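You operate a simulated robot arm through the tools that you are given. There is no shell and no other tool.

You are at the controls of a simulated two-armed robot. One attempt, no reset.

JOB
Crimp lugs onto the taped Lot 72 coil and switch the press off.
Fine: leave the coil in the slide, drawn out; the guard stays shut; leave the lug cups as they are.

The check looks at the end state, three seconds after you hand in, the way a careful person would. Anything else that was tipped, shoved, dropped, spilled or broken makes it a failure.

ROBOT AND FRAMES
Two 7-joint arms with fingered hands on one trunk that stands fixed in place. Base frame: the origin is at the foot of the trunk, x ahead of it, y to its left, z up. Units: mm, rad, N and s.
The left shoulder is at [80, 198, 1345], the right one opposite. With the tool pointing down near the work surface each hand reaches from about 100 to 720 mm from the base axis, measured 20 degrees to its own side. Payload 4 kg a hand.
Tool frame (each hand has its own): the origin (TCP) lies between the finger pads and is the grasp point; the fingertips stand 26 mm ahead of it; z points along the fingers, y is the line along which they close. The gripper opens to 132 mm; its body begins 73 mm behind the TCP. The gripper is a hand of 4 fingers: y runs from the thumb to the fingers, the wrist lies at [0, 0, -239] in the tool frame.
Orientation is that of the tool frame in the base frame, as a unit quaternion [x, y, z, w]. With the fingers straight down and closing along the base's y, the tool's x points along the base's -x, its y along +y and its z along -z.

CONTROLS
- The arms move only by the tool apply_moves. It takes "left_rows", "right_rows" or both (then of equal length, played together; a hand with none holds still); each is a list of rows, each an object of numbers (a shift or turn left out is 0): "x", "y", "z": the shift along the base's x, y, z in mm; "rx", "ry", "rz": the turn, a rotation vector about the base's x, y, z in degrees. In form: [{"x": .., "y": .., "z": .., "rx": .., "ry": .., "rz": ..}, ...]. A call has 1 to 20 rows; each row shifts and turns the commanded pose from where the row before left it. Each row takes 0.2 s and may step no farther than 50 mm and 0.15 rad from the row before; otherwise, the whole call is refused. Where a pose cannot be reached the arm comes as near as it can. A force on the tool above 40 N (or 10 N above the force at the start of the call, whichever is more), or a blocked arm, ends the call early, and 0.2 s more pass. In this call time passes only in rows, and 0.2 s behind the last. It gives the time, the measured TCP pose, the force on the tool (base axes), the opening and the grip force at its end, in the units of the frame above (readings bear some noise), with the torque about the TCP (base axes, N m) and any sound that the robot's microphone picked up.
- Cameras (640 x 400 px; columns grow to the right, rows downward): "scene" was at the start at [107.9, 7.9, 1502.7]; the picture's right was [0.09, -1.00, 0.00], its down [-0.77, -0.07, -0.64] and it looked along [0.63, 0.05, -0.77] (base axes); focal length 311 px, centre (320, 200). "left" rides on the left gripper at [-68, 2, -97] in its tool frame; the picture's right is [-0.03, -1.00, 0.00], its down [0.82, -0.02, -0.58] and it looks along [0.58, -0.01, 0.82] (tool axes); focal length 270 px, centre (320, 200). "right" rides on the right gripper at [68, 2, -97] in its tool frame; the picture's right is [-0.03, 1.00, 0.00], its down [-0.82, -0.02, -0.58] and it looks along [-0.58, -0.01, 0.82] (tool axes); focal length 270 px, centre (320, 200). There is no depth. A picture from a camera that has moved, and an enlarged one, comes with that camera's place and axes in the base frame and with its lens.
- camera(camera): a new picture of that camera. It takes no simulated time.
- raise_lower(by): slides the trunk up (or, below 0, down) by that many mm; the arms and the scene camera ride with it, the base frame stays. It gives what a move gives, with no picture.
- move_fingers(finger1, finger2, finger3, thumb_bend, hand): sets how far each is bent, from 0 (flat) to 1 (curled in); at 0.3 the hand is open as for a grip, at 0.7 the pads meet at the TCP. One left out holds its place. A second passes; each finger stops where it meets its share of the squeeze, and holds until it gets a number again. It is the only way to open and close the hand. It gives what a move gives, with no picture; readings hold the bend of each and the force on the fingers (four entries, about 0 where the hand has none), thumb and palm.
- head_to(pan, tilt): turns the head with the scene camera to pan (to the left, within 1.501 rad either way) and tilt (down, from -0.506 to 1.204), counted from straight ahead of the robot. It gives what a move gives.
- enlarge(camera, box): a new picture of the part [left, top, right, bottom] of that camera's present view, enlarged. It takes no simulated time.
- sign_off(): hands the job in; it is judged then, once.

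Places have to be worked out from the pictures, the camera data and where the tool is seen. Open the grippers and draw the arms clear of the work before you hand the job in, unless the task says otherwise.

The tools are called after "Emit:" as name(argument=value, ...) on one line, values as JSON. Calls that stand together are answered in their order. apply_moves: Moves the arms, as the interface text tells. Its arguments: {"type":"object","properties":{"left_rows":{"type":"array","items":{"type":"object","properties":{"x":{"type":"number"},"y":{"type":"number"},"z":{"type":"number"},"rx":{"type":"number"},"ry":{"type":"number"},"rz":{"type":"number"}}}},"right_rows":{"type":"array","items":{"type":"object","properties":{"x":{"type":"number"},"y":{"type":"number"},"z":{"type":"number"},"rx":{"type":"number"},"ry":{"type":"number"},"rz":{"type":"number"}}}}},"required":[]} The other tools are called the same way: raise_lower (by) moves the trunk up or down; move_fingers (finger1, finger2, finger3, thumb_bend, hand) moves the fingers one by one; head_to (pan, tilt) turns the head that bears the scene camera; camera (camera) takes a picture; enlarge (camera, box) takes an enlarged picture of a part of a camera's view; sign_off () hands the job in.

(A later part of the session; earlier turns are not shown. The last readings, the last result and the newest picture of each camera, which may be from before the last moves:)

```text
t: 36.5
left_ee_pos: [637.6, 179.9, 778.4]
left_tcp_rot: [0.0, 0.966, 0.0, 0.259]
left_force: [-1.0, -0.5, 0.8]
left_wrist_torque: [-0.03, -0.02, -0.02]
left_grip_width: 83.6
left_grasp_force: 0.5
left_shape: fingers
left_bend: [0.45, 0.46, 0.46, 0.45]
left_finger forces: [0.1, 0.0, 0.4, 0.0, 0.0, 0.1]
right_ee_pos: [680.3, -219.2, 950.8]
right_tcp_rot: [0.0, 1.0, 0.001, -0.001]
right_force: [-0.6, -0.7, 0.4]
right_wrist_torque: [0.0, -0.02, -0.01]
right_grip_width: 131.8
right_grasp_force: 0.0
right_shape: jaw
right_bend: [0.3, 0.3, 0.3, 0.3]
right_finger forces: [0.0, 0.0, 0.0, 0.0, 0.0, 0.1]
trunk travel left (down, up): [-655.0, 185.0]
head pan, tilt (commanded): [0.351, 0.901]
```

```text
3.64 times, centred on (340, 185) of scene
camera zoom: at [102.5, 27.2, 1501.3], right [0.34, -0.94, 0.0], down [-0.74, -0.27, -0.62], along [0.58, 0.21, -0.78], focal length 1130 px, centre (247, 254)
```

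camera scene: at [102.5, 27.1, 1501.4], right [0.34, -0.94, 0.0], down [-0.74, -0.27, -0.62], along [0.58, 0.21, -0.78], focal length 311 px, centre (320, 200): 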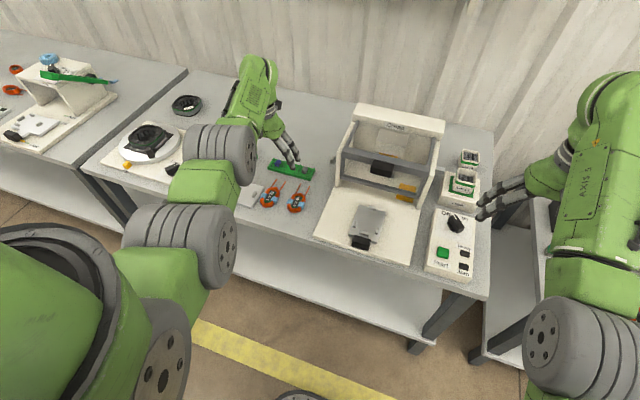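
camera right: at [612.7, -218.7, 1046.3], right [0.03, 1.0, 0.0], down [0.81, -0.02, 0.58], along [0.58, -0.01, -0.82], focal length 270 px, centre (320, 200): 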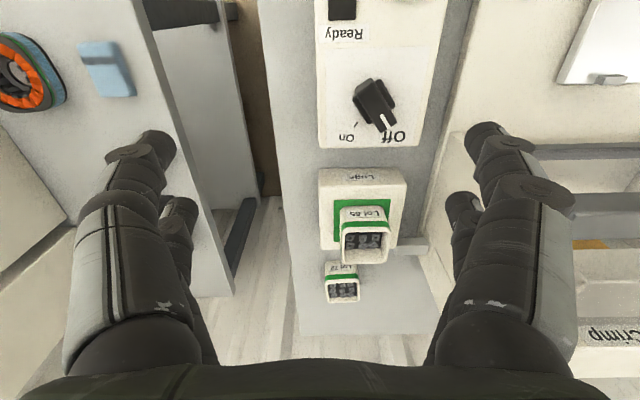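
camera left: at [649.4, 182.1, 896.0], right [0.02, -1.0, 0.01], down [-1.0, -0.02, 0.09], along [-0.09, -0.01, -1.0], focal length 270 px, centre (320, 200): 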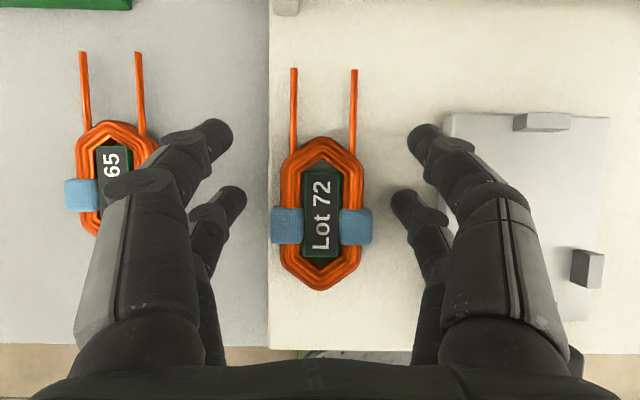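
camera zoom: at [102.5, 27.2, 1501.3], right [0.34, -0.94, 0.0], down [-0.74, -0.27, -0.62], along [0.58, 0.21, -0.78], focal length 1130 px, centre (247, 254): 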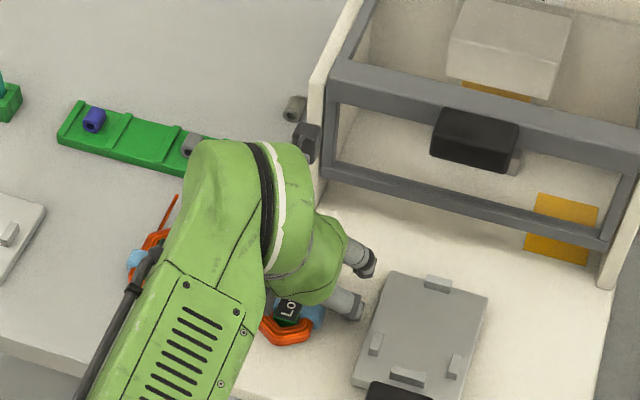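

A faint touch on finger3 shows the tip is at base level, so I raise 3 mm and shift 2 mm back, then close finger2 and finger3 onto the tape.

Emit:
apply_moves(left_rows=[{"x": -2, "z": 3}])

Emit:
move_fingers(hand="left", finger2=0.53, finger3=0.53)

Emit:
camera(camera="left")

```text
t: 36.9
left_ee_pos: [635.0, 179.4, 779.4]
left_tcp_rot: [0.0, 0.966, 0.0, 0.258]
left_force: [0.4, 0.3, 0.8]
left_wrist_torque: [0.04, -0.01, -0.02]
left_grip_width: 83.3
left_grasp_force: 0.0
left_shape: fingers
left_bend: [0.45, 0.46, 0.46, 0.45]
left_finger forces: [0.1, 0.0, 0.1, 0.1, 0.1, 0.1]
right_ee_pos: [679.3, -218.8, 951.0]
right_tcp_rot: [0.0, 1.0, 0.0, 0.0]
right_force: [-1.2, -0.3, -0.1]
right_wrist_torque: [-0.04, 0.01, 0.0]
right_grip_width: 131.8
right_grasp_force: 0.1
right_shape: jaw
right_bend: [0.3, 0.3, 0.3, 0.3]
right_finger forces: [0.1, 0.1, 0.0, 0.0, 0.1, 0.0]
trunk travel left (down, up): [-655.0, 185.0]
head pan, tilt (commanded): [0.351, 0.901]
```

```text
t: 37.9
left_ee_pos: [635.3, 179.1, 780.1]
left_tcp_rot: [0.0, 0.966, 0.001, 0.26]
left_force: [0.7, 0.0, -0.1]
left_wrist_torque: [0.02, 0.0, 0.02]
left_grip_width: 83.7
left_grasp_force: 0.1
left_shape: fingers
left_bend: [0.45, 0.53, 0.53, 0.45]
left_finger forces: [0.0, 0.0, 0.1, 0.0, 0.1, 0.1]
right_ee_pos: [679.7, -219.9, 950.5]
right_tcp_rot: [0.0, 1.0, 0.0, 0.0]
right_force: [0.1, 0.6, -0.4]
right_wrist_torque: [0.02, -0.02, -0.01]
right_grip_width: 131.9
right_grasp_force: 0.1
right_shape: jaw
right_bend: [0.3, 0.3, 0.3, 0.3]
right_finger forces: [0.1, 0.0, 0.0, 0.1, 0.0, 0.1]
trunk travel left (down, up): [-655.0, 185.0]
head pan, tilt (commanded): [0.351, 0.901]
```

```text
taken
camera left: at [647.2, 181.4, 898.7], right [0.02, -1.0, 0.01], down [-1.0, -0.02, 0.09], along [-0.09, -0.01, -1.0], focal length 270 px, centre (320, 200)
```

left: 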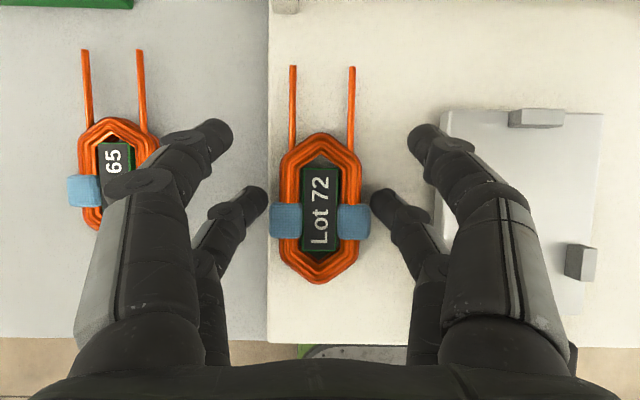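

The tips are right beside the tape. I close further until both digits hold.

Emit:
move_fingers(hand="left", finger2=0.62, finger3=0.62)

Emit:
camera(camera="left")

```text
t: 38.9
left_ee_pos: [635.1, 179.4, 779.9]
left_tcp_rot: [0.0, 0.966, 0.0, 0.259]
left_force: [-0.3, -0.6, 0.3]
left_wrist_torque: [-0.01, 0.01, 0.02]
left_grip_width: 83.3
left_grasp_force: 4.6
left_shape: fingers
left_bend: [0.45, 0.56, 0.56, 0.45]
left_finger forces: [0.0, 4.2, 4.4, 0.0, 0.0, 0.0]
right_ee_pos: [679.5, -218.7, 950.9]
right_tcp_rot: [0.0, 1.0, 0.0, 0.0]
right_force: [-0.5, 0.3, -0.6]
right_wrist_torque: [-0.01, -0.01, -0.02]
right_grip_width: 131.9
right_grasp_force: 0.1
right_shape: jaw
right_bend: [0.3, 0.3, 0.3, 0.3]
right_finger forces: [0.0, 0.1, 0.1, 0.1, 0.0, 0.0]
trunk travel left (down, up): [-655.0, 185.0]
head pan, tilt (commanded): [0.351, 0.901]
```

```text
taken
camera left: at [647.2, 181.3, 898.6], right [0.02, -1.0, 0.01], down [-1.0, -0.02, 0.09], along [-0.09, -0.01, -1.0], focal length 270 px, centre (320, 200)
```

left: 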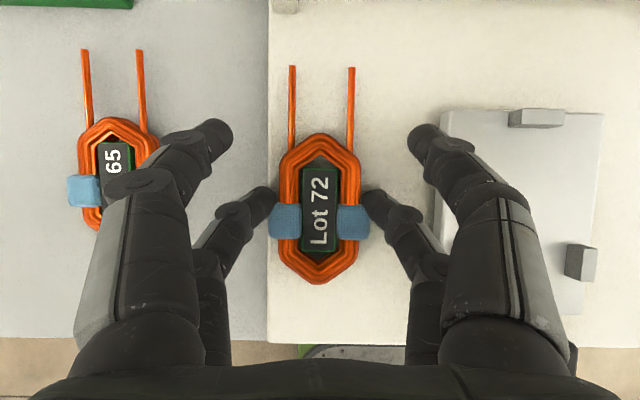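

Finger2 and finger3 hold the tape at 4.3 N each, with the coil unmoved. I lift 12 mm to see whether it comes up level.

Emit:
apply_moves(left_rows=[{"z": 3}, {"z": 3}, {"z": 3}, {"z": 3}])

Emit:
camera(camera="left")

Emit:
enlarge(camera="scene", box=[270, 130, 410, 240])

```text
t: 39.9
left_ee_pos: [636.4, 179.0, 791.1]
left_tcp_rot: [0.0, 0.966, -0.001, 0.258]
left_force: [-0.2, -0.4, -0.7]
left_wrist_torque: [0.0, 0.0, 0.0]
left_grip_width: 83.6
left_grasp_force: 3.9
left_shape: fingers
left_bend: [0.45, 0.56, 0.56, 0.45]
left_finger forces: [0.1, 4.3, 4.3, 0.0, 0.1, 0.0]
right_ee_pos: [679.5, -220.7, 950.0]
right_tcp_rot: [-0.001, 1.0, 0.0, 0.0]
right_force: [0.1, -0.6, 0.3]
right_wrist_torque: [-0.03, -0.01, 0.02]
right_grip_width: 131.8
right_grasp_force: 0.1
right_shape: jaw
right_bend: [0.3, 0.3, 0.3, 0.3]
right_finger forces: [0.1, 0.0, 0.0, 0.0, 0.0, 0.0]
trunk travel left (down, up): [-655.0, 185.0]
head pan, tilt (commanded): [0.351, 0.901]
```

```text
taken
camera left: at [648.1, 182.1, 910.1], right [0.02, -1.0, 0.01], down [-1.0, -0.02, 0.09], along [-0.09, -0.01, -1.0], focal length 270 px, centre (320, 200)
```

left: 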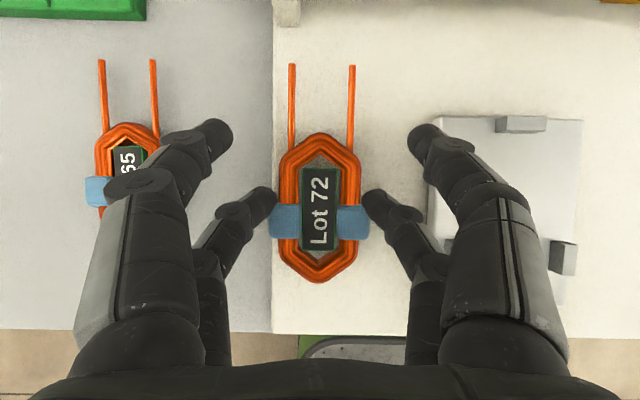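

```text
3.64 times, centred on (340, 185) of scene
camera zoom: at [102.7, 27.3, 1501.3], right [0.34, -0.94, 0.0], down [-0.74, -0.27, -0.62], along [0.58, 0.21, -0.78], focal length 1130 px, centre (247, 254)
```

zoom: 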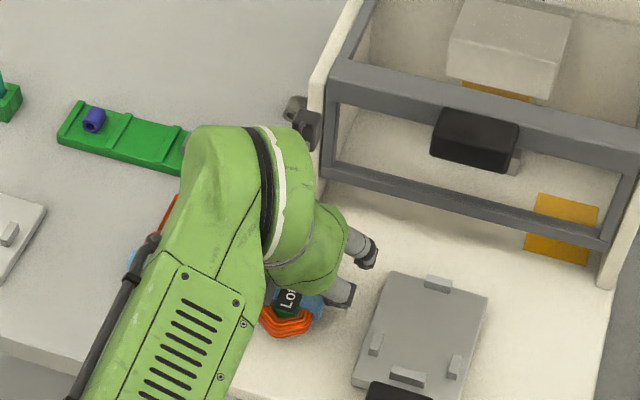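

The coil hangs level in the two-finger grip. I raise it above the pegs and carry it over the nest (about −107 mm in y, +2 mm in x).

Emit:
apply_moves(left_rows=[{"z": 16}, {"z": 15}, {"y": -27}, {"y": -27}, {"y": -27}, {"y": -26.5, "x": 2}])

Emit:
camera(camera="left")

Emit:
enlarge(camera="left", box=[220, 90, 420, 310])

Emit:
enlarge(camera="scene", box=[290, 130, 430, 270])

```text
t: 41.3
left_ee_pos: [638.6, 70.2, 822.6]
left_tcp_rot: [0.0, 0.966, 0.001, 0.258]
left_force: [0.7, -0.9, 0.5]
left_wrist_torque: [0.01, -0.03, -0.04]
left_grip_width: 83.4
left_grasp_force: 4.6
left_shape: fingers
left_bend: [0.45, 0.56, 0.56, 0.45]
left_finger forces: [0.1, 4.4, 4.4, 0.0, 0.1, 0.0]
right_ee_pos: [679.6, -219.9, 950.8]
right_tcp_rot: [0.0, 1.0, 0.0, 0.0]
right_force: [-0.6, -0.1, -0.1]
right_wrist_torque: [0.01, 0.02, 0.01]
right_grip_width: 131.7
right_grasp_force: 0.0
right_shape: jaw
right_bend: [0.3, 0.3, 0.3, 0.3]
right_finger forces: [0.1, 0.0, 0.0, 0.0, 0.0, 0.1]
trunk travel left (down, up): [-655.0, 185.0]
head pan, tilt (commanded): [0.351, 0.901]
```

```text
taken
camera left: at [649.7, 72.2, 940.9], right [0.02, -1.0, 0.01], down [-1.0, -0.02, 0.09], along [-0.09, -0.01, -1.0], focal length 270 px, centre (320, 200)
```

left: 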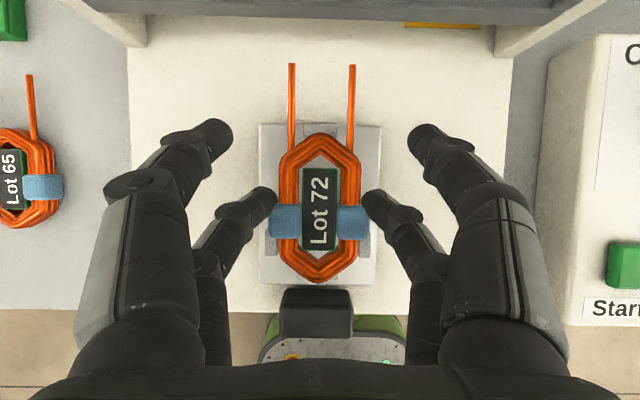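

```text
1.82 times, centred on (320, 200) of left
camera zoom: at [649.7, 72.2, 940.9], right [0.02, -1.0, 0.01], down [-1.0, -0.02, 0.09], along [-0.09, -0.01, -1.0], focal length 491 px, centre (320, 200)
```

zoom: 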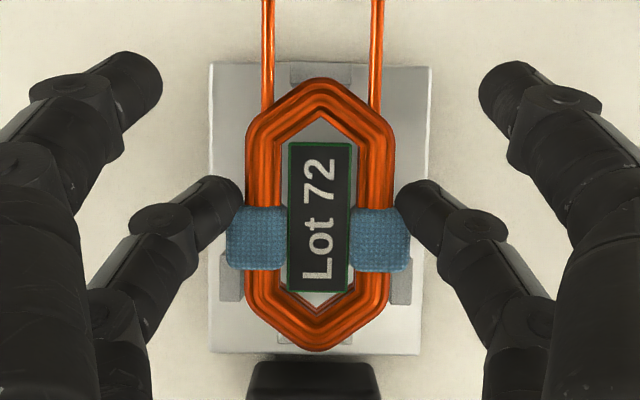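

```text
2.86 times, centred on (360, 200) of scene
camera zoom: at [103.0, 26.2, 1501.3], right [0.34, -0.94, 0.0], down [-0.74, -0.27, -0.62], along [0.58, 0.21, -0.78], focal length 888 px, centre (206, 200)
```

zoom: 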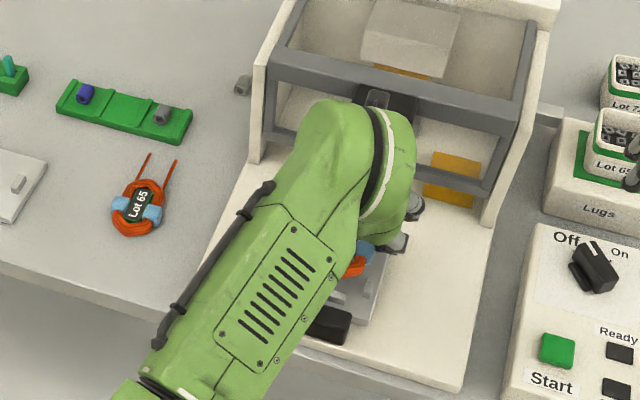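

Top-down view: coil centre ≈(631.3, 69.7), nest centre ≈(632.7, 70), yaws matching. I move +1.4 mm in x and lower until the coil is just above the pegs, then recheck.

Emit:
apply_moves(left_rows=[{"x": 1.4, "y": 0.3}, {"z": -14}])

Emit:
enlarge(camera="left", box=[220, 90, 420, 310])

Emit:
enlarge(camera="left", box=[250, 190, 390, 300])

```text
t: 41.9
left_ee_pos: [638.9, 69.7, 808.3]
left_tcp_rot: [0.0, 0.966, 0.0, 0.258]
left_force: [0.1, -0.1, -2.0]
left_wrist_torque: [0.01, 0.0, 0.01]
left_grip_width: 83.4
left_grasp_force: 4.1
left_shape: fingers
left_bend: [0.45, 0.56, 0.56, 0.45]
left_finger forces: [0.0, 4.5, 4.4, 0.1, 0.1, 0.0]
right_ee_pos: [679.9, -220.2, 951.1]
right_tcp_rot: [-0.001, 1.0, -0.001, 0.0]
right_force: [-0.1, 0.6, -0.6]
right_wrist_torque: [0.02, 0.01, 0.03]
right_grip_width: 132.3
right_grasp_force: 0.0
right_shape: jaw
right_bend: [0.3, 0.3, 0.3, 0.3]
right_finger forces: [0.1, 0.1, 0.0, 0.0, 0.0, 0.1]
trunk travel left (down, up): [-655.0, 185.0]
head pan, tilt (commanded): [0.351, 0.901]
```

```text
1.82 times, centred on (320, 200) of left
camera zoom: at [650.0, 72.2, 926.4], right [0.02, -1.0, 0.01], down [-1.0, -0.02, 0.09], along [-0.09, -0.02, -1.0], focal length 491 px, centre (320, 200)
```

zoom: 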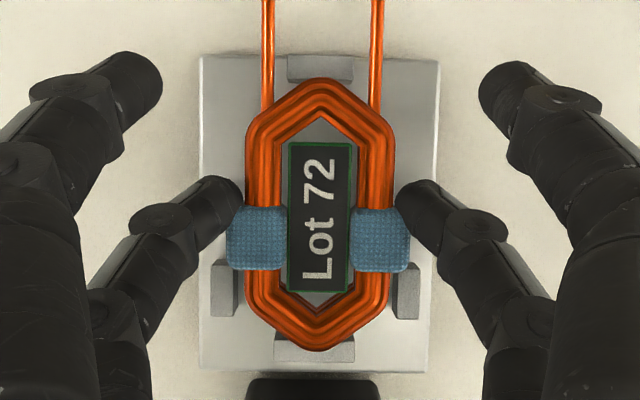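

```text
3.64 times, centred on (320, 245) of left
camera zoom: at [650.0, 72.2, 926.4], right [0.02, -1.0, 0.01], down [-1.0, -0.02, 0.09], along [-0.09, -0.02, -1.0], focal length 983 px, centre (320, 36)
```

zoom: 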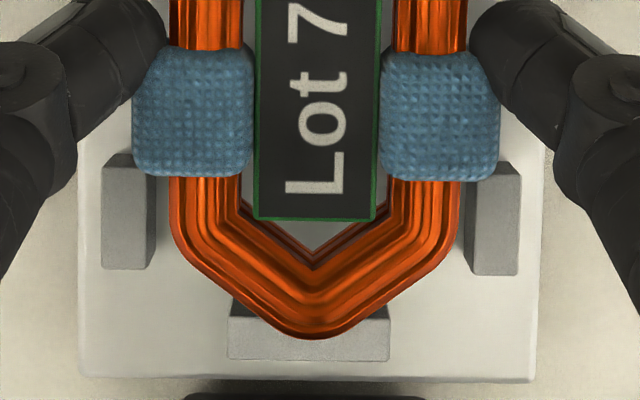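

Coil 589.8–673.4 versus pegs 588–677: I nudge +1 mm in x and lower in steps onto the plate, watching for contact near TCP z≈792.

Emit:
apply_moves(left_rows=[{"x": 1.0, "y": 0.4}, {"z": -5}, {"z": -5}, {"z": -3}])

Emit:
enlarge(camera="left", box=[220, 90, 420, 310])

```text
t: 42.9
left_ee_pos: [640.2, 71.9, 796.4]
left_tcp_rot: [0.001, 0.966, -0.001, 0.26]
left_force: [0.6, 0.3, 1.0]
left_wrist_torque: [-0.05, -0.01, 0.02]
left_grip_width: 83.4
left_grasp_force: 4.4
left_shape: fingers
left_bend: [0.45, 0.56, 0.56, 0.45]
left_finger forces: [0.0, 4.5, 4.6, 0.0, 0.0, 0.0]
right_ee_pos: [680.1, -219.5, 950.9]
right_tcp_rot: [0.0, 1.0, 0.0, 0.0]
right_force: [-0.2, -0.8, -0.2]
right_wrist_torque: [-0.04, -0.01, -0.01]
right_grip_width: 131.9
right_grasp_force: 0.0
right_shape: jaw
right_bend: [0.3, 0.3, 0.3, 0.3]
right_finger forces: [0.1, 0.1, 0.0, 0.0, 0.1, 0.0]
trunk travel left (down, up): [-655.0, 185.0]
head pan, tilt (commanded): [0.351, 0.901]
```

```text
1.82 times, centred on (320, 200) of left
camera zoom: at [650.2, 74.4, 914.4], right [0.02, -1.0, 0.01], down [-1.0, -0.02, 0.09], along [-0.09, -0.02, -1.0], focal length 491 px, centre (320, 200)
```

zoom: 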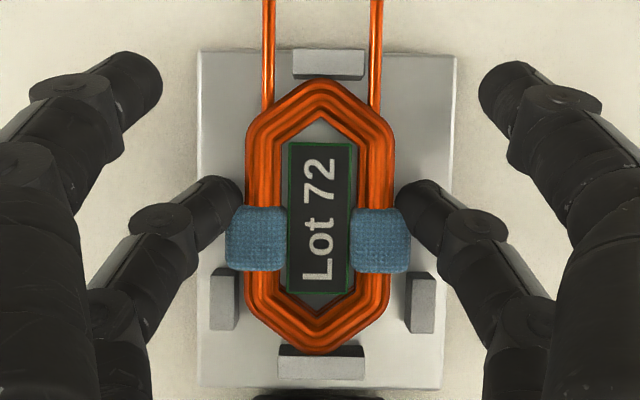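

The coil is already between the pegs (588.9–672.9 within 588–675) but about 1.3 mm too far in +y. I correct by (+0.7, −1.3) and lower the last 3–4 mm.

Emit:
apply_moves(left_rows=[{"x": 0.7, "y": -1.3}, {"z": -1.5}, {"z": -1.5}])

Emit:
enlarge(camera="left", box=[220, 90, 420, 310])

```text
t: 43.7
left_ee_pos: [640.3, 70.8, 794.8]
left_tcp_rot: [0.0, 0.965, 0.0, 0.261]
left_force: [-1.3, 1.3, 6.1]
left_wrist_torque: [0.04, 0.12, 0.0]
left_grip_width: 83.4
left_grasp_force: 5.0
left_shape: fingers
left_bend: [0.45, 0.57, 0.57, 0.45]
left_finger forces: [0.0, 5.6, 5.1, 0.0, 0.0, 0.0]
right_ee_pos: [677.5, -219.9, 952.2]
right_tcp_rot: [0.0, 1.0, 0.0, 0.0]
right_force: [-0.9, -0.9, 0.2]
right_wrist_torque: [0.0, 0.06, -0.05]
right_grip_width: 131.8
right_grasp_force: 0.2
right_shape: jaw
right_bend: [0.3, 0.3, 0.3, 0.3]
right_finger forces: [0.0, 0.0, 0.0, 0.0, 0.1, 0.0]
trunk travel left (down, up): [-655.0, 185.0]
head pan, tilt (commanded): [0.351, 0.901]
```

```text
1.82 times, centred on (320, 200) of left
camera zoom: at [651.2, 73.2, 913.2], right [0.02, -1.0, 0.01], down [-1.0, -0.02, 0.09], along [-0.09, -0.02, -1.0], focal length 491 px, centre (320, 200)
```

zoom: 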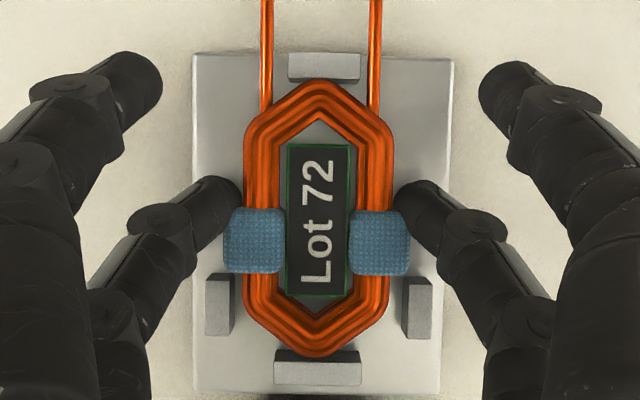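

A 6 N upward force shows contact. I zoom on the front and rear pegs to see whether the coil is flat on the plate or riding on a peg.

Emit:
enlarge(camera="left", box=[280, 250, 360, 310])

Emit:
enlarge(camera="left", box=[280, 100, 360, 160])

Emit:
enlarge(camera="left", box=[255, 190, 385, 280])

```text
6.67 times, centred on (320, 280) of left
camera zoom: at [651.2, 73.2, 913.2], right [0.02, -1.0, 0.01], down [-1.0, -0.02, 0.09], along [-0.09, -0.02, -1.0], focal length 1802 px, centre (320, -333)
```

zoom: 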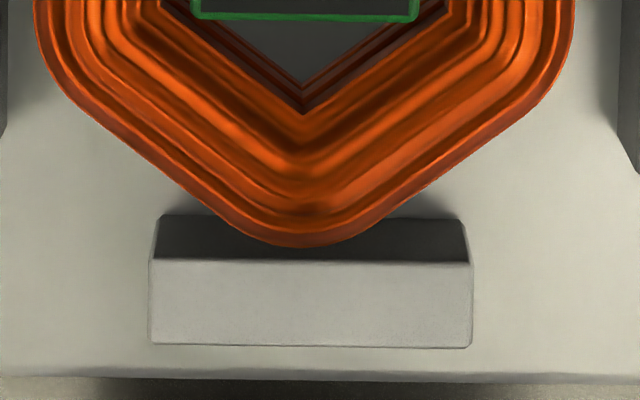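

```text
6.67 times, centred on (320, 130) of left
camera zoom: at [651.2, 73.2, 913.2], right [0.02, -1.0, 0.01], down [-1.0, -0.02, 0.09], along [-0.09, -0.02, -1.0], focal length 1802 px, centre (320, 667)
```

zoom: 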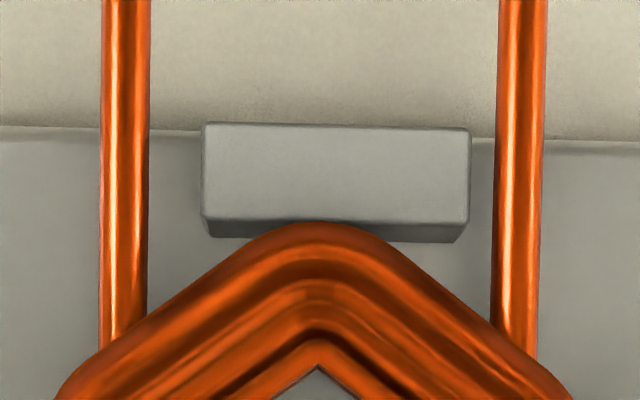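

```text
4.44 times, centred on (320, 235) of left
camera zoom: at [651.2, 73.2, 913.2], right [0.02, -1.0, 0.01], down [-1.0, -0.02, 0.09], along [-0.09, -0.02, -1.0], focal length 1201 px, centre (320, 44)
```

zoom: 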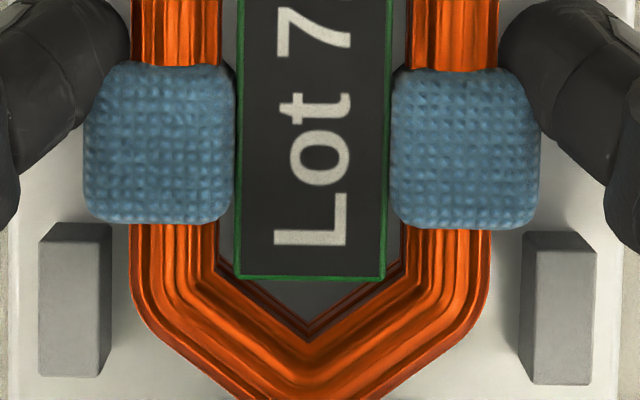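

Front and rear tips sit inside both peg faces and the side pegs flank the body evenly. I press 1 mm further to confirm it is bottomed, then release finger2/finger3 slightly.

Emit:
apply_moves(left_rows=[{"z": -1.2}])

Emit:
enlarge(camera="left", box=[280, 100, 360, 160])

Emit:
enlarge(camera="left", box=[280, 250, 360, 310])

```text
t: 44.1
left_ee_pos: [640.4, 70.4, 794.1]
left_tcp_rot: [0.0, 0.965, 0.0, 0.261]
left_force: [-0.1, 1.3, 8.0]
left_wrist_torque: [0.03, 0.02, 0.03]
left_grip_width: 83.5
left_grasp_force: 5.9
left_shape: fingers
left_bend: [0.45, 0.57, 0.57, 0.45]
left_finger forces: [0.0, 6.6, 5.2, 0.0, 0.0, 0.1]
right_ee_pos: [678.3, -220.0, 951.6]
right_tcp_rot: [0.0, 1.0, 0.0, 0.001]
right_force: [-0.7, -0.1, -0.2]
right_wrist_torque: [-0.01, -0.01, 0.03]
right_grip_width: 131.9
right_grasp_force: 0.1
right_shape: jaw
right_bend: [0.3, 0.3, 0.3, 0.3]
right_finger forces: [0.0, 0.0, 0.0, 0.1, 0.1, 0.0]
trunk travel left (down, up): [-655.0, 185.0]
head pan, tilt (commanded): [0.351, 0.901]
```

```text
6.67 times, centred on (320, 130) of left
camera zoom: at [651.0, 73.1, 912.2], right [0.02, -1.0, 0.01], down [-1.0, -0.02, 0.09], along [-0.09, -0.01, -1.0], focal length 1802 px, centre (320, 667)
```

zoom: 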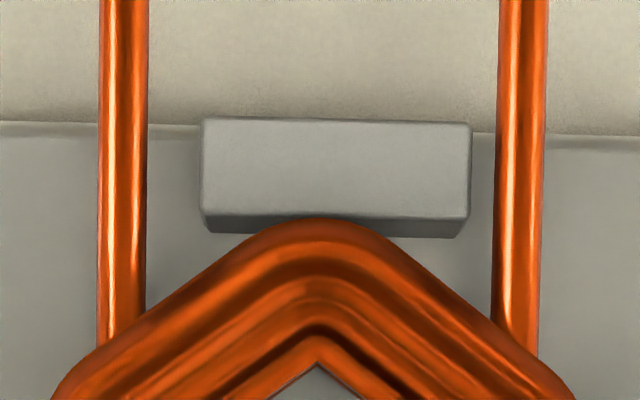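

```text
6.67 times, centred on (320, 280) of left
camera zoom: at [651.0, 73.1, 912.2], right [0.02, -1.0, 0.01], down [-1.0, -0.02, 0.09], along [-0.09, -0.01, -1.0], focal length 1802 px, centre (320, -333)
```

zoom: 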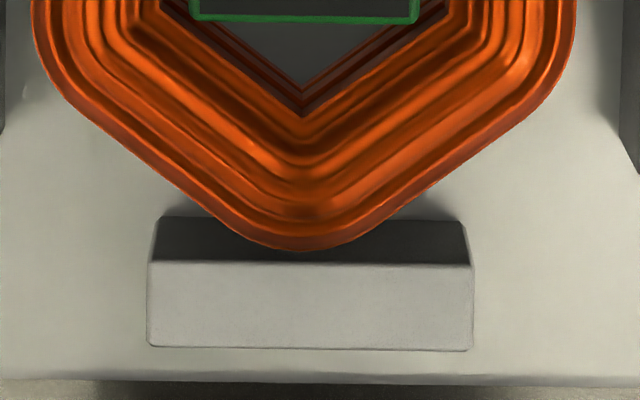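

Heights agree with full seating (plate ≈757, coil bottom ≈757) and the tips lie just inside both peg faces. I open finger2 and finger3.

Emit:
move_fingers(hand="left", finger2=0.48, finger3=0.48)

Emit:
camera(camera="left")

Emit:
enlarge(camera="left", box=[220, 90, 420, 310])

```text
t: 45.1
left_ee_pos: [640.4, 72.3, 792.4]
left_tcp_rot: [0.0, 0.966, 0.001, 0.259]
left_force: [0.0, -0.3, -0.1]
left_wrist_torque: [-0.03, 0.0, 0.01]
left_grip_width: 83.5
left_grasp_force: 0.1
left_shape: fingers
left_bend: [0.45, 0.48, 0.48, 0.45]
left_finger forces: [0.1, 0.1, 0.1, 0.1, 0.1, 0.1]
right_ee_pos: [679.1, -219.6, 949.7]
right_tcp_rot: [-0.001, 1.0, 0.0, 0.0]
right_force: [0.1, -0.2, -0.1]
right_wrist_torque: [0.01, -0.01, 0.01]
right_grip_width: 132.0
right_grasp_force: 0.1
right_shape: jaw
right_bend: [0.3, 0.3, 0.3, 0.3]
right_finger forces: [0.1, 0.1, 0.0, 0.0, 0.0, 0.0]
trunk travel left (down, up): [-655.0, 185.0]
head pan, tilt (commanded): [0.351, 0.901]
```

```text
taken
camera left: at [651.3, 73.2, 910.4], right [0.02, -1.0, 0.01], down [-1.0, -0.02, 0.09], along [-0.09, -0.01, -1.0], focal length 270 px, centre (320, 200)
```

left: 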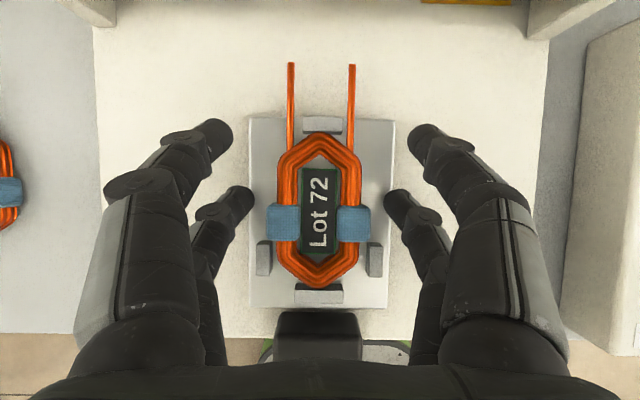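

```text
1.82 times, centred on (320, 200) of left
camera zoom: at [651.3, 73.2, 910.4], right [0.02, -1.0, 0.01], down [-1.0, -0.02, 0.09], along [-0.09, -0.01, -1.0], focal length 491 px, centre (320, 200)
```

zoom: 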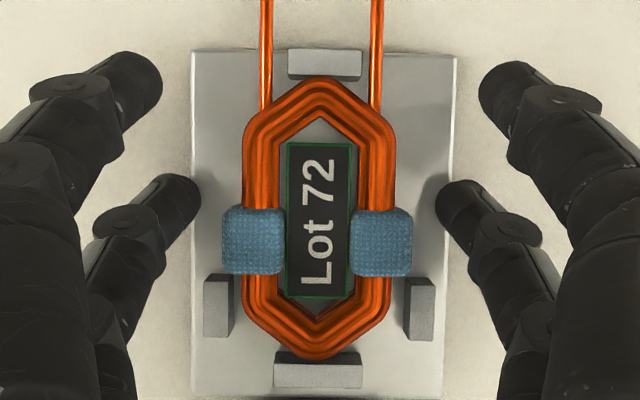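

Released; the coil stayed put. I raise the hand straight up and inspect the seating.

Emit:
apply_moves(left_rows=[{"z": 10}, {"z": 20}, {"z": 30}])

Emit:
enlarge(camera="left", box=[240, 110, 400, 290])

Emit:
enlarge(camera="left", box=[280, 120, 360, 180])

Emit:
enlarge(camera="left", box=[280, 210, 360, 270])

```text
t: 45.9
left_ee_pos: [640.6, 68.4, 851.9]
left_tcp_rot: [0.0, 0.966, 0.0, 0.259]
left_force: [0.9, -0.4, -0.6]
left_wrist_torque: [-0.01, 0.0, 0.03]
left_grip_width: 83.4
left_grasp_force: 0.1
left_shape: fingers
left_bend: [0.45, 0.48, 0.48, 0.45]
left_finger forces: [0.1, 0.0, 0.1, 0.0, 0.0, 0.1]
right_ee_pos: [679.2, -220.0, 950.4]
right_tcp_rot: [0.0, 1.0, 0.0, 0.0]
right_force: [0.2, -0.1, 0.4]
right_wrist_torque: [0.0, 0.03, 0.0]
right_grip_width: 131.7
right_grasp_force: 0.1
right_shape: jaw
right_bend: [0.3, 0.3, 0.3, 0.3]
right_finger forces: [0.0, 0.0, 0.1, 0.1, 0.1, 0.0]
trunk travel left (down, up): [-655.0, 185.0]
head pan, tilt (commanded): [0.351, 0.901]
```

```text
2.22 times, centred on (320, 200) of left
camera zoom: at [652.4, 70.8, 970.5], right [0.02, -1.0, 0.01], down [-1.0, -0.02, 0.09], along [-0.09, -0.01, -1.0], focal length 601 px, centre (320, 200)
```

zoom: 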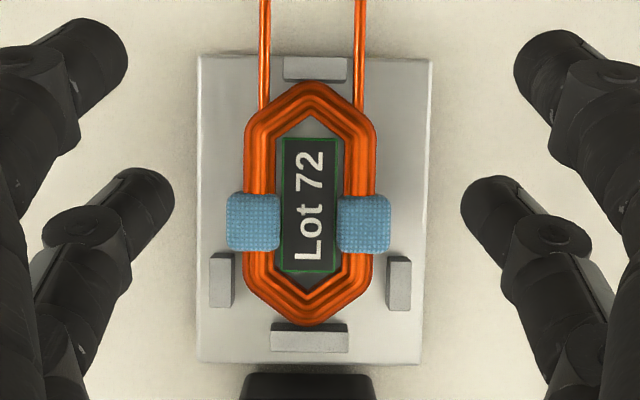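

```text
6.67 times, centred on (320, 150) of left
camera zoom: at [652.4, 70.8, 970.5], right [0.02, -1.0, 0.01], down [-1.0, -0.02, 0.09], along [-0.09, -0.01, -1.0], focal length 1802 px, centre (320, 533)
```

zoom: 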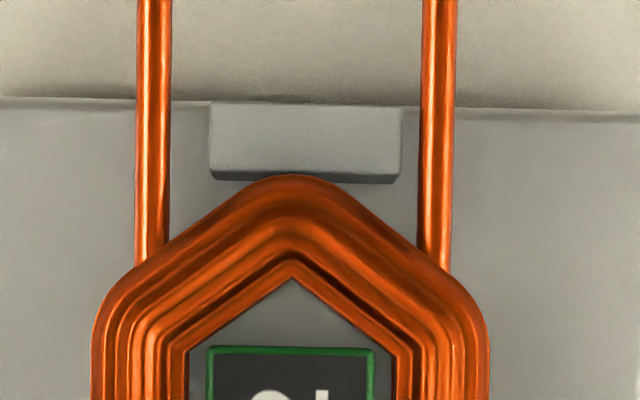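

```text
6.67 times, centred on (320, 240) of left
camera zoom: at [652.4, 70.8, 970.5], right [0.02, -1.0, 0.01], down [-1.0, -0.02, 0.09], along [-0.09, -0.01, -1.0], focal length 1802 px, centre (320, -67)
```

zoom: 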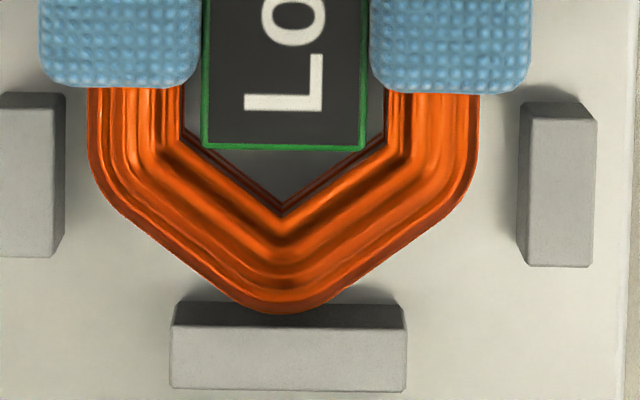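

The coil sits squarely between all four pegs. Next I back the left hand out, pitch it to 60°, close finger2/finger3 into a push tip, and line up in front of the slide handle (front face x≈549, y≈70, top z≈778).

Emit:
apply_moves(left_rows=[{"z": 30}, {"x": -35}, {"x": -40}, {"x": -40}, {"x": -30, "ry": -7.5}, {"ry": -7.5}, {"ry": -7.5}, {"ry": -7.5}])

Emit:
move_fingers(hand="left", finger1=0.3, thumb_bend=0.3, finger2=0.7, finger3=0.7)

Emit:
camera(camera="left")

Emit:
camera(camera="scene")

```text
t: 47.7
left_ee_pos: [494.5, 71.9, 881.6]
left_tcp_rot: [-0.001, 0.865, -0.001, 0.501]
left_force: [0.0, 0.1, -0.8]
left_wrist_torque: [0.0, -0.01, 0.03]
left_grip_width: 83.3
left_grasp_force: 0.3
left_shape: fingers
left_bend: [0.45, 0.48, 0.48, 0.45]
left_finger forces: [0.1, 0.1, 0.0, 0.1, 0.0, 0.0]
right_ee_pos: [678.4, -218.4, 951.6]
right_tcp_rot: [0.0, 1.0, -0.001, 0.001]
right_force: [0.7, -0.4, -0.1]
right_wrist_torque: [0.02, -0.01, 0.01]
right_grip_width: 132.0
right_grasp_force: 0.0
right_shape: jaw
right_bend: [0.3, 0.3, 0.3, 0.3]
right_finger forces: [0.0, 0.1, 0.0, 0.0, 0.0, 0.0]
trunk travel left (down, up): [-655.0, 185.0]
head pan, tilt (commanded): [0.351, 0.901]
```

```text
t: 48.7
left_ee_pos: [494.4, 70.8, 880.2]
left_tcp_rot: [0.0, 0.867, 0.0, 0.499]
left_force: [1.8, 0.1, -0.4]
left_wrist_torque: [-0.04, 0.02, -0.01]
left_grip_width: 132.4
left_grasp_force: 0.2
left_shape: fingers
left_bend: [0.3, 0.7, 0.7, 0.3]
left_finger forces: [0.0, 0.1, 0.0, 0.0, 0.1, 0.0]
right_ee_pos: [679.7, -220.0, 951.2]
right_tcp_rot: [0.0, 1.0, -0.001, 0.0]
right_force: [-0.6, 0.9, 0.4]
right_wrist_torque: [-0.01, 0.04, -0.01]
right_grip_width: 131.7
right_grasp_force: 0.0
right_shape: jaw
right_bend: [0.3, 0.3, 0.3, 0.3]
right_finger forces: [0.0, 0.0, 0.1, 0.0, 0.1, 0.0]
trunk travel left (down, up): [-655.0, 185.0]
head pan, tilt (commanded): [0.351, 0.901]
```

```text
taken
camera left: at [446.6, 73.5, 988.7], right [0.01, -1.0, 0.02], down [-0.91, -0.02, -0.42], along [0.42, -0.01, -0.91], focal length 270 px, centre (320, 200)
```

left: 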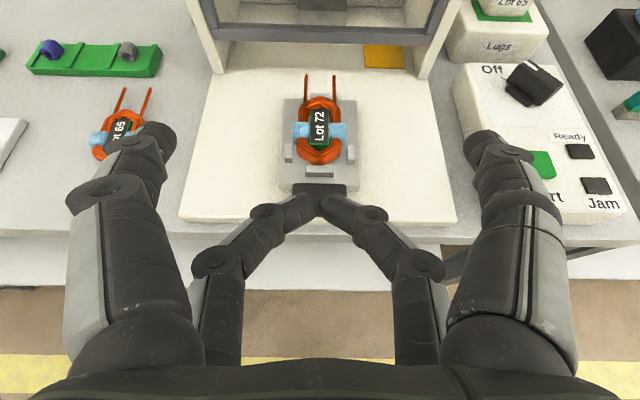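

```text
taken
camera scene: at [102.5, 27.2, 1501.3], right [0.34, -0.94, 0.0], down [-0.74, -0.27, -0.62], along [0.58, 0.21, -0.78], focal length 311 px, centre (320, 200)
```

scene: 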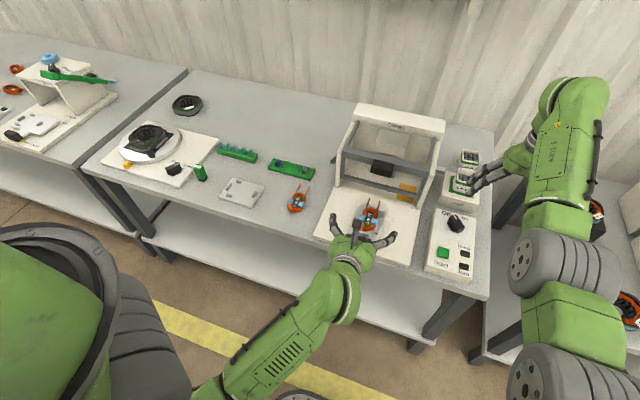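

This pose gives the left camera a fine front view. I zoom on the seated coil and the guard opening before pushing.

Emit:
enlarge(camera="left", box=[250, 60, 390, 200])

Emit:
enlarge(camera="left", box=[180, 0, 480, 90])

Emit:
enlarge(camera="scene", box=[310, 90, 500, 280])

```text
2.86 times, centred on (320, 130) of left
camera zoom: at [446.6, 73.5, 988.7], right [0.01, -1.0, 0.02], down [-0.91, -0.02, -0.42], along [0.42, -0.01, -0.91], focal length 772 px, centre (320, 400)
```

zoom: 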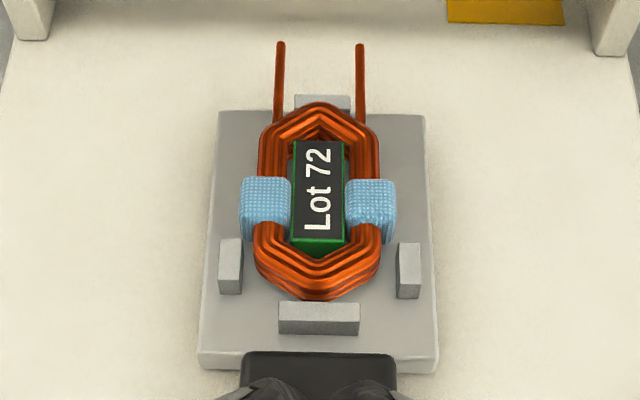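

```text
2.13 times, centred on (330, 45) of left
camera zoom: at [446.6, 73.5, 988.7], right [0.01, -1.0, 0.02], down [-0.91, -0.02, -0.42], along [0.42, -0.01, -0.91], focal length 577 px, centre (299, 531)
```

zoom: 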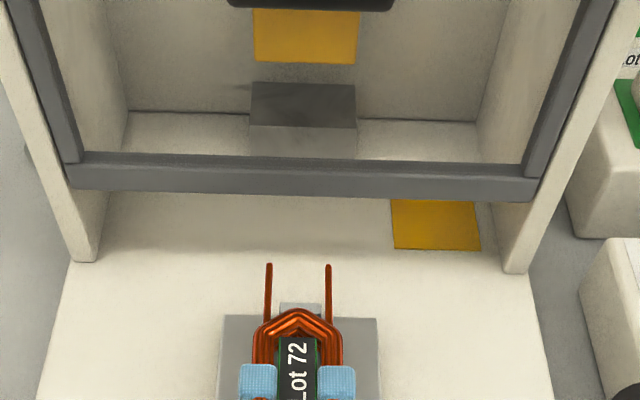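

```text
2.11 times, centred on (405, 185) of scene
camera zoom: at [102.5, 27.2, 1501.3], right [0.34, -0.94, 0.0], down [-0.74, -0.27, -0.62], along [0.58, 0.21, -0.78], focal length 654 px, centre (141, 232)
```

zoom: 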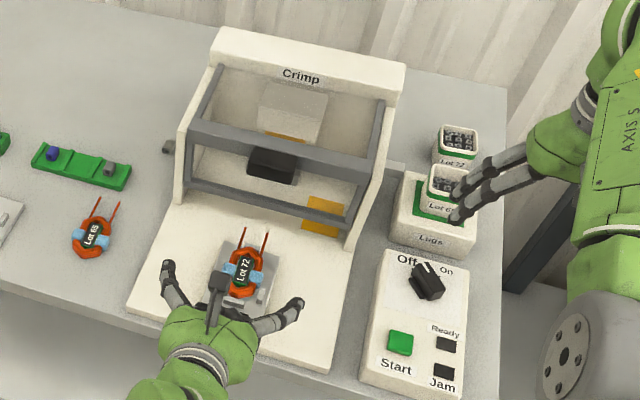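

All set: coil seated with leads toward the press, guard shut with clearance beneath. I lower the hand in front of the handle to TCP z≈795 and creep forward to touch it.

Emit:
apply_moves(left_rows=[{"z": -30}, {"z": -30}, {"z": -26}, {"x": 15}, {"x": 12}])

Emit:
camera(camera="left")

Emit:
enlarge(camera="scene", box=[310, 150, 450, 270])

```text
t: 49.9
left_ee_pos: [523.4, 72.2, 793.3]
left_tcp_rot: [0.0, 0.866, 0.0, 0.5]
left_force: [-0.1, -0.1, -0.7]
left_wrist_torque: [-0.02, -0.01, -0.01]
left_grip_width: 132.3
left_grasp_force: 0.4
left_shape: fingers
left_bend: [0.3, 0.7, 0.7, 0.3]
left_finger forces: [0.1, 0.2, 0.2, 0.0, 0.0, 0.0]
right_ee_pos: [679.8, -219.8, 950.0]
right_tcp_rot: [0.0, 1.0, 0.0, 0.0]
right_force: [0.1, 0.0, -0.3]
right_wrist_torque: [0.01, 0.03, 0.01]
right_grip_width: 131.6
right_grasp_force: 0.2
right_shape: jaw
right_bend: [0.3, 0.3, 0.3, 0.3]
right_finger forces: [0.0, 0.0, 0.0, 0.0, 0.0, 0.1]
trunk travel left (down, up): [-655.0, 185.0]
head pan, tilt (commanded): [0.351, 0.901]
```

```text
taken
camera left: at [474.4, 73.8, 902.6], right [0.01, -1.0, 0.02], down [-0.91, -0.02, -0.42], along [0.42, -0.01, -0.91], focal length 270 px, centre (320, 200)
```

left: 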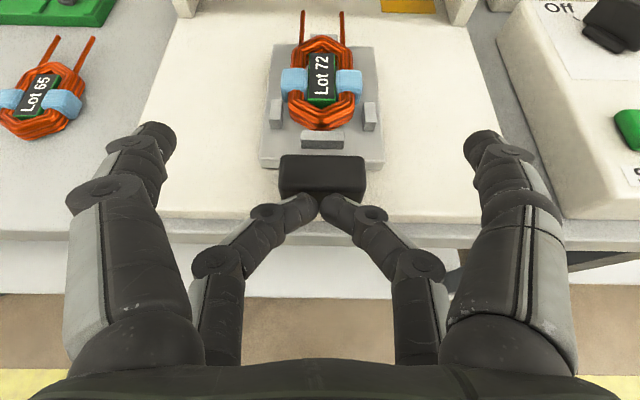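

```text
3.33 times, centred on (380, 210) of scene
camera zoom: at [102.6, 27.0, 1501.3], right [0.34, -0.94, 0.0], down [-0.74, -0.27, -0.62], along [0.58, 0.21, -0.78], focal length 1036 px, centre (120, 167)
```

zoom: 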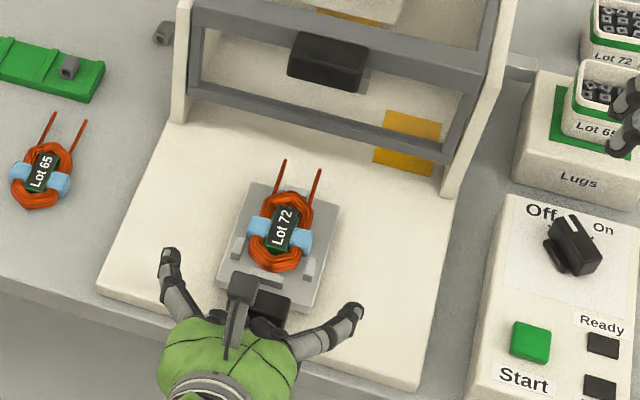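

The push tip is at the handle. I push forward 40 mm in small steps, watching force and motion.

Emit:
apply_moves(left_rows=[{"x": 8}, {"x": 8}, {"x": 8}, {"x": 8}, {"x": 8}])

Emit:
camera(camera="left")

Emit:
enlarge(camera="scene", box=[310, 150, 450, 270])

```text
t: 51.1
left_ee_pos: [563.6, 69.4, 797.7]
left_tcp_rot: [0.0, 0.866, -0.001, 0.5]
left_force: [-1.0, -0.5, 0.6]
left_wrist_torque: [0.01, 0.02, 0.01]
left_grip_width: 132.4
left_grasp_force: 0.7
left_shape: fingers
left_bend: [0.3, 0.7, 0.7, 0.3]
left_finger forces: [0.0, 0.9, 0.6, 0.0, 0.0, 0.0]
right_ee_pos: [679.8, -219.5, 950.4]
right_tcp_rot: [0.001, 1.0, 0.0, -0.001]
right_force: [-0.1, -0.3, 0.2]
right_wrist_torque: [-0.01, -0.04, -0.02]
right_grip_width: 131.7
right_grasp_force: 0.0
right_shape: jaw
right_bend: [0.3, 0.3, 0.3, 0.3]
right_finger forces: [0.0, 0.0, 0.0, 0.0, 0.1, 0.1]
trunk travel left (down, up): [-655.0, 185.0]
head pan, tilt (commanded): [0.351, 0.901]
```

```text
taken
camera left: at [514.8, 72.5, 904.7], right [0.01, -1.0, 0.02], down [-0.91, -0.02, -0.42], along [0.42, -0.01, -0.91], focal length 270 px, centre (320, 200)
```

left: 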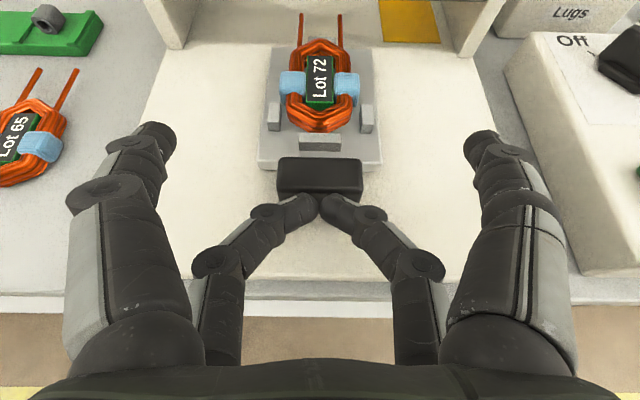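

```text
3.33 times, centred on (380, 210) of scene
camera zoom: at [102.5, 27.1, 1501.4], right [0.34, -0.94, 0.0], down [-0.74, -0.27, -0.62], along [0.58, 0.21, -0.78], focal length 1036 px, centre (120, 167)
```

zoom: 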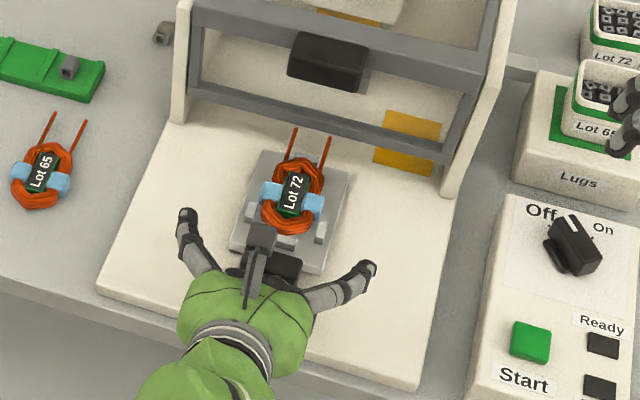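

The slide moves freely (about 1 N) with the coil staying put. I push another 64 mm.

Emit:
apply_moves(left_rows=[{"x": 8, "z": -1}, {"x": 8}, {"x": 8}, {"x": 8}, {"x": 8}, {"x": 8}, {"x": 8}, {"x": 8}])

Emit:
camera(camera="left")

Emit:
enlarge(camera="scene", box=[310, 120, 450, 240])

```text
t: 52.9
left_ee_pos: [626.8, 71.0, 794.6]
left_tcp_rot: [0.0, 0.866, 0.0, 0.5]
left_force: [-2.3, -0.2, 1.1]
left_wrist_torque: [0.03, 0.04, -0.01]
left_grip_width: 132.5
left_grasp_force: 1.3
left_shape: fingers
left_bend: [0.3, 0.7, 0.7, 0.3]
left_finger forces: [0.1, 1.2, 0.8, 0.0, 0.0, 0.1]
right_ee_pos: [679.2, -220.5, 950.3]
right_tcp_rot: [0.0, 1.0, 0.0, -0.001]
right_force: [-0.6, -0.4, 0.9]
right_wrist_torque: [0.01, 0.03, -0.01]
right_grip_width: 131.9
right_grasp_force: 0.0
right_shape: jaw
right_bend: [0.3, 0.3, 0.3, 0.3]
right_finger forces: [0.0, 0.1, 0.0, 0.0, 0.0, 0.0]
trunk travel left (down, up): [-655.0, 185.0]
head pan, tilt (commanded): [0.351, 0.901]
```

```text
taken
camera left: at [576.7, 73.2, 902.4], right [0.01, -1.0, 0.02], down [-0.91, -0.02, -0.42], along [0.42, -0.01, -0.91], focal length 270 px, centre (320, 200)
```

left: 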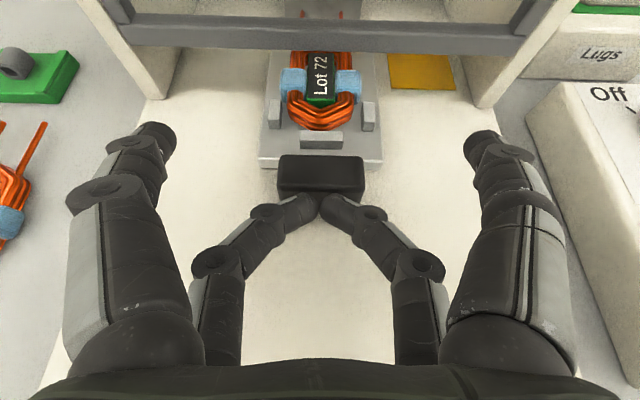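

```text
3.33 times, centred on (380, 180) of scene
camera zoom: at [102.6, 27.3, 1501.3], right [0.34, -0.94, 0.0], down [-0.74, -0.27, -0.62], along [0.58, 0.21, -0.78], focal length 1036 px, centre (120, 267)
```

zoom: 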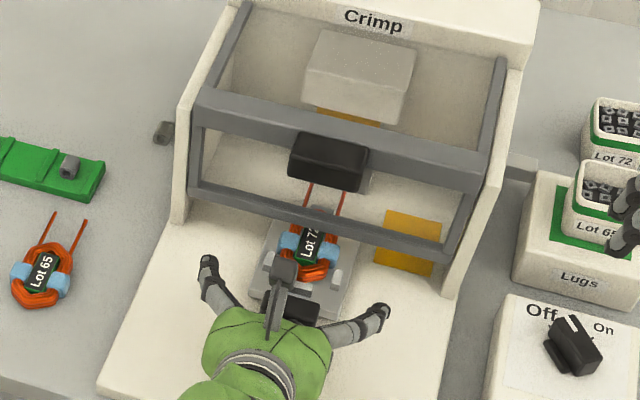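

The coil is going under the guard's bottom bar without contact. I continue 40 mm more.

Emit:
apply_moves(left_rows=[{"x": 8}, {"x": 8}, {"x": 8}, {"x": 8}, {"x": 8}])

Emit:
camera(camera="left")

Emit:
enlarge(camera="scene", box=[310, 120, 450, 240])

```text
t: 54.1
left_ee_pos: [666.8, 71.7, 794.1]
left_tcp_rot: [-0.001, 0.866, 0.0, 0.5]
left_force: [-2.1, 0.1, 1.1]
left_wrist_torque: [0.0, 0.01, 0.02]
left_grip_width: 132.4
left_grasp_force: 1.3
left_shape: fingers
left_bend: [0.3, 0.7, 0.7, 0.3]
left_finger forces: [0.0, 1.1, 1.2, 0.0, 0.1, 0.0]
right_ee_pos: [679.9, -219.6, 951.6]
right_tcp_rot: [0.0, 1.0, 0.0, 0.0]
right_force: [-0.1, -0.1, 0.5]
right_wrist_torque: [-0.01, 0.01, 0.0]
right_grip_width: 131.9
right_grasp_force: 0.1
right_shape: jaw
right_bend: [0.3, 0.3, 0.3, 0.3]
right_finger forces: [0.1, 0.0, 0.0, 0.0, 0.0, 0.1]
trunk travel left (down, up): [-655.0, 185.0]
head pan, tilt (commanded): [0.351, 0.901]
```

```text
taken
camera left: at [617.5, 74.0, 901.6], right [0.01, -1.0, 0.02], down [-0.91, -0.02, -0.42], along [0.42, -0.01, -0.91], focal length 270 px, centre (320, 200)
```

left: 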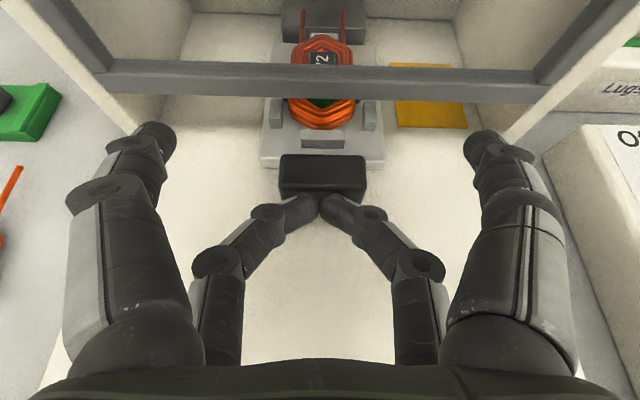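

```text
3.33 times, centred on (380, 180) of scene
camera zoom: at [102.5, 27.1, 1501.3], right [0.34, -0.94, 0.0], down [-0.74, -0.27, -0.62], along [0.58, 0.21, -0.78], focal length 1036 px, centre (120, 267)
```

zoom: 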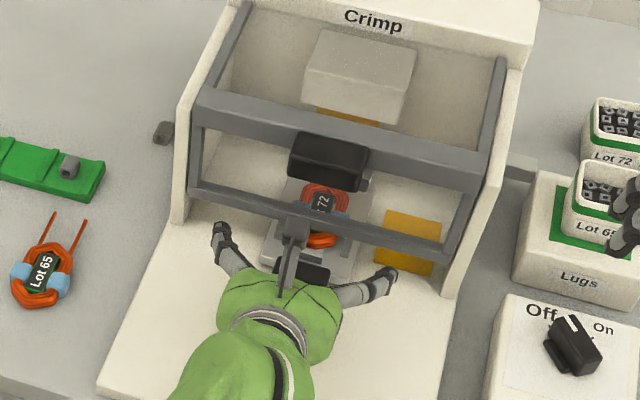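

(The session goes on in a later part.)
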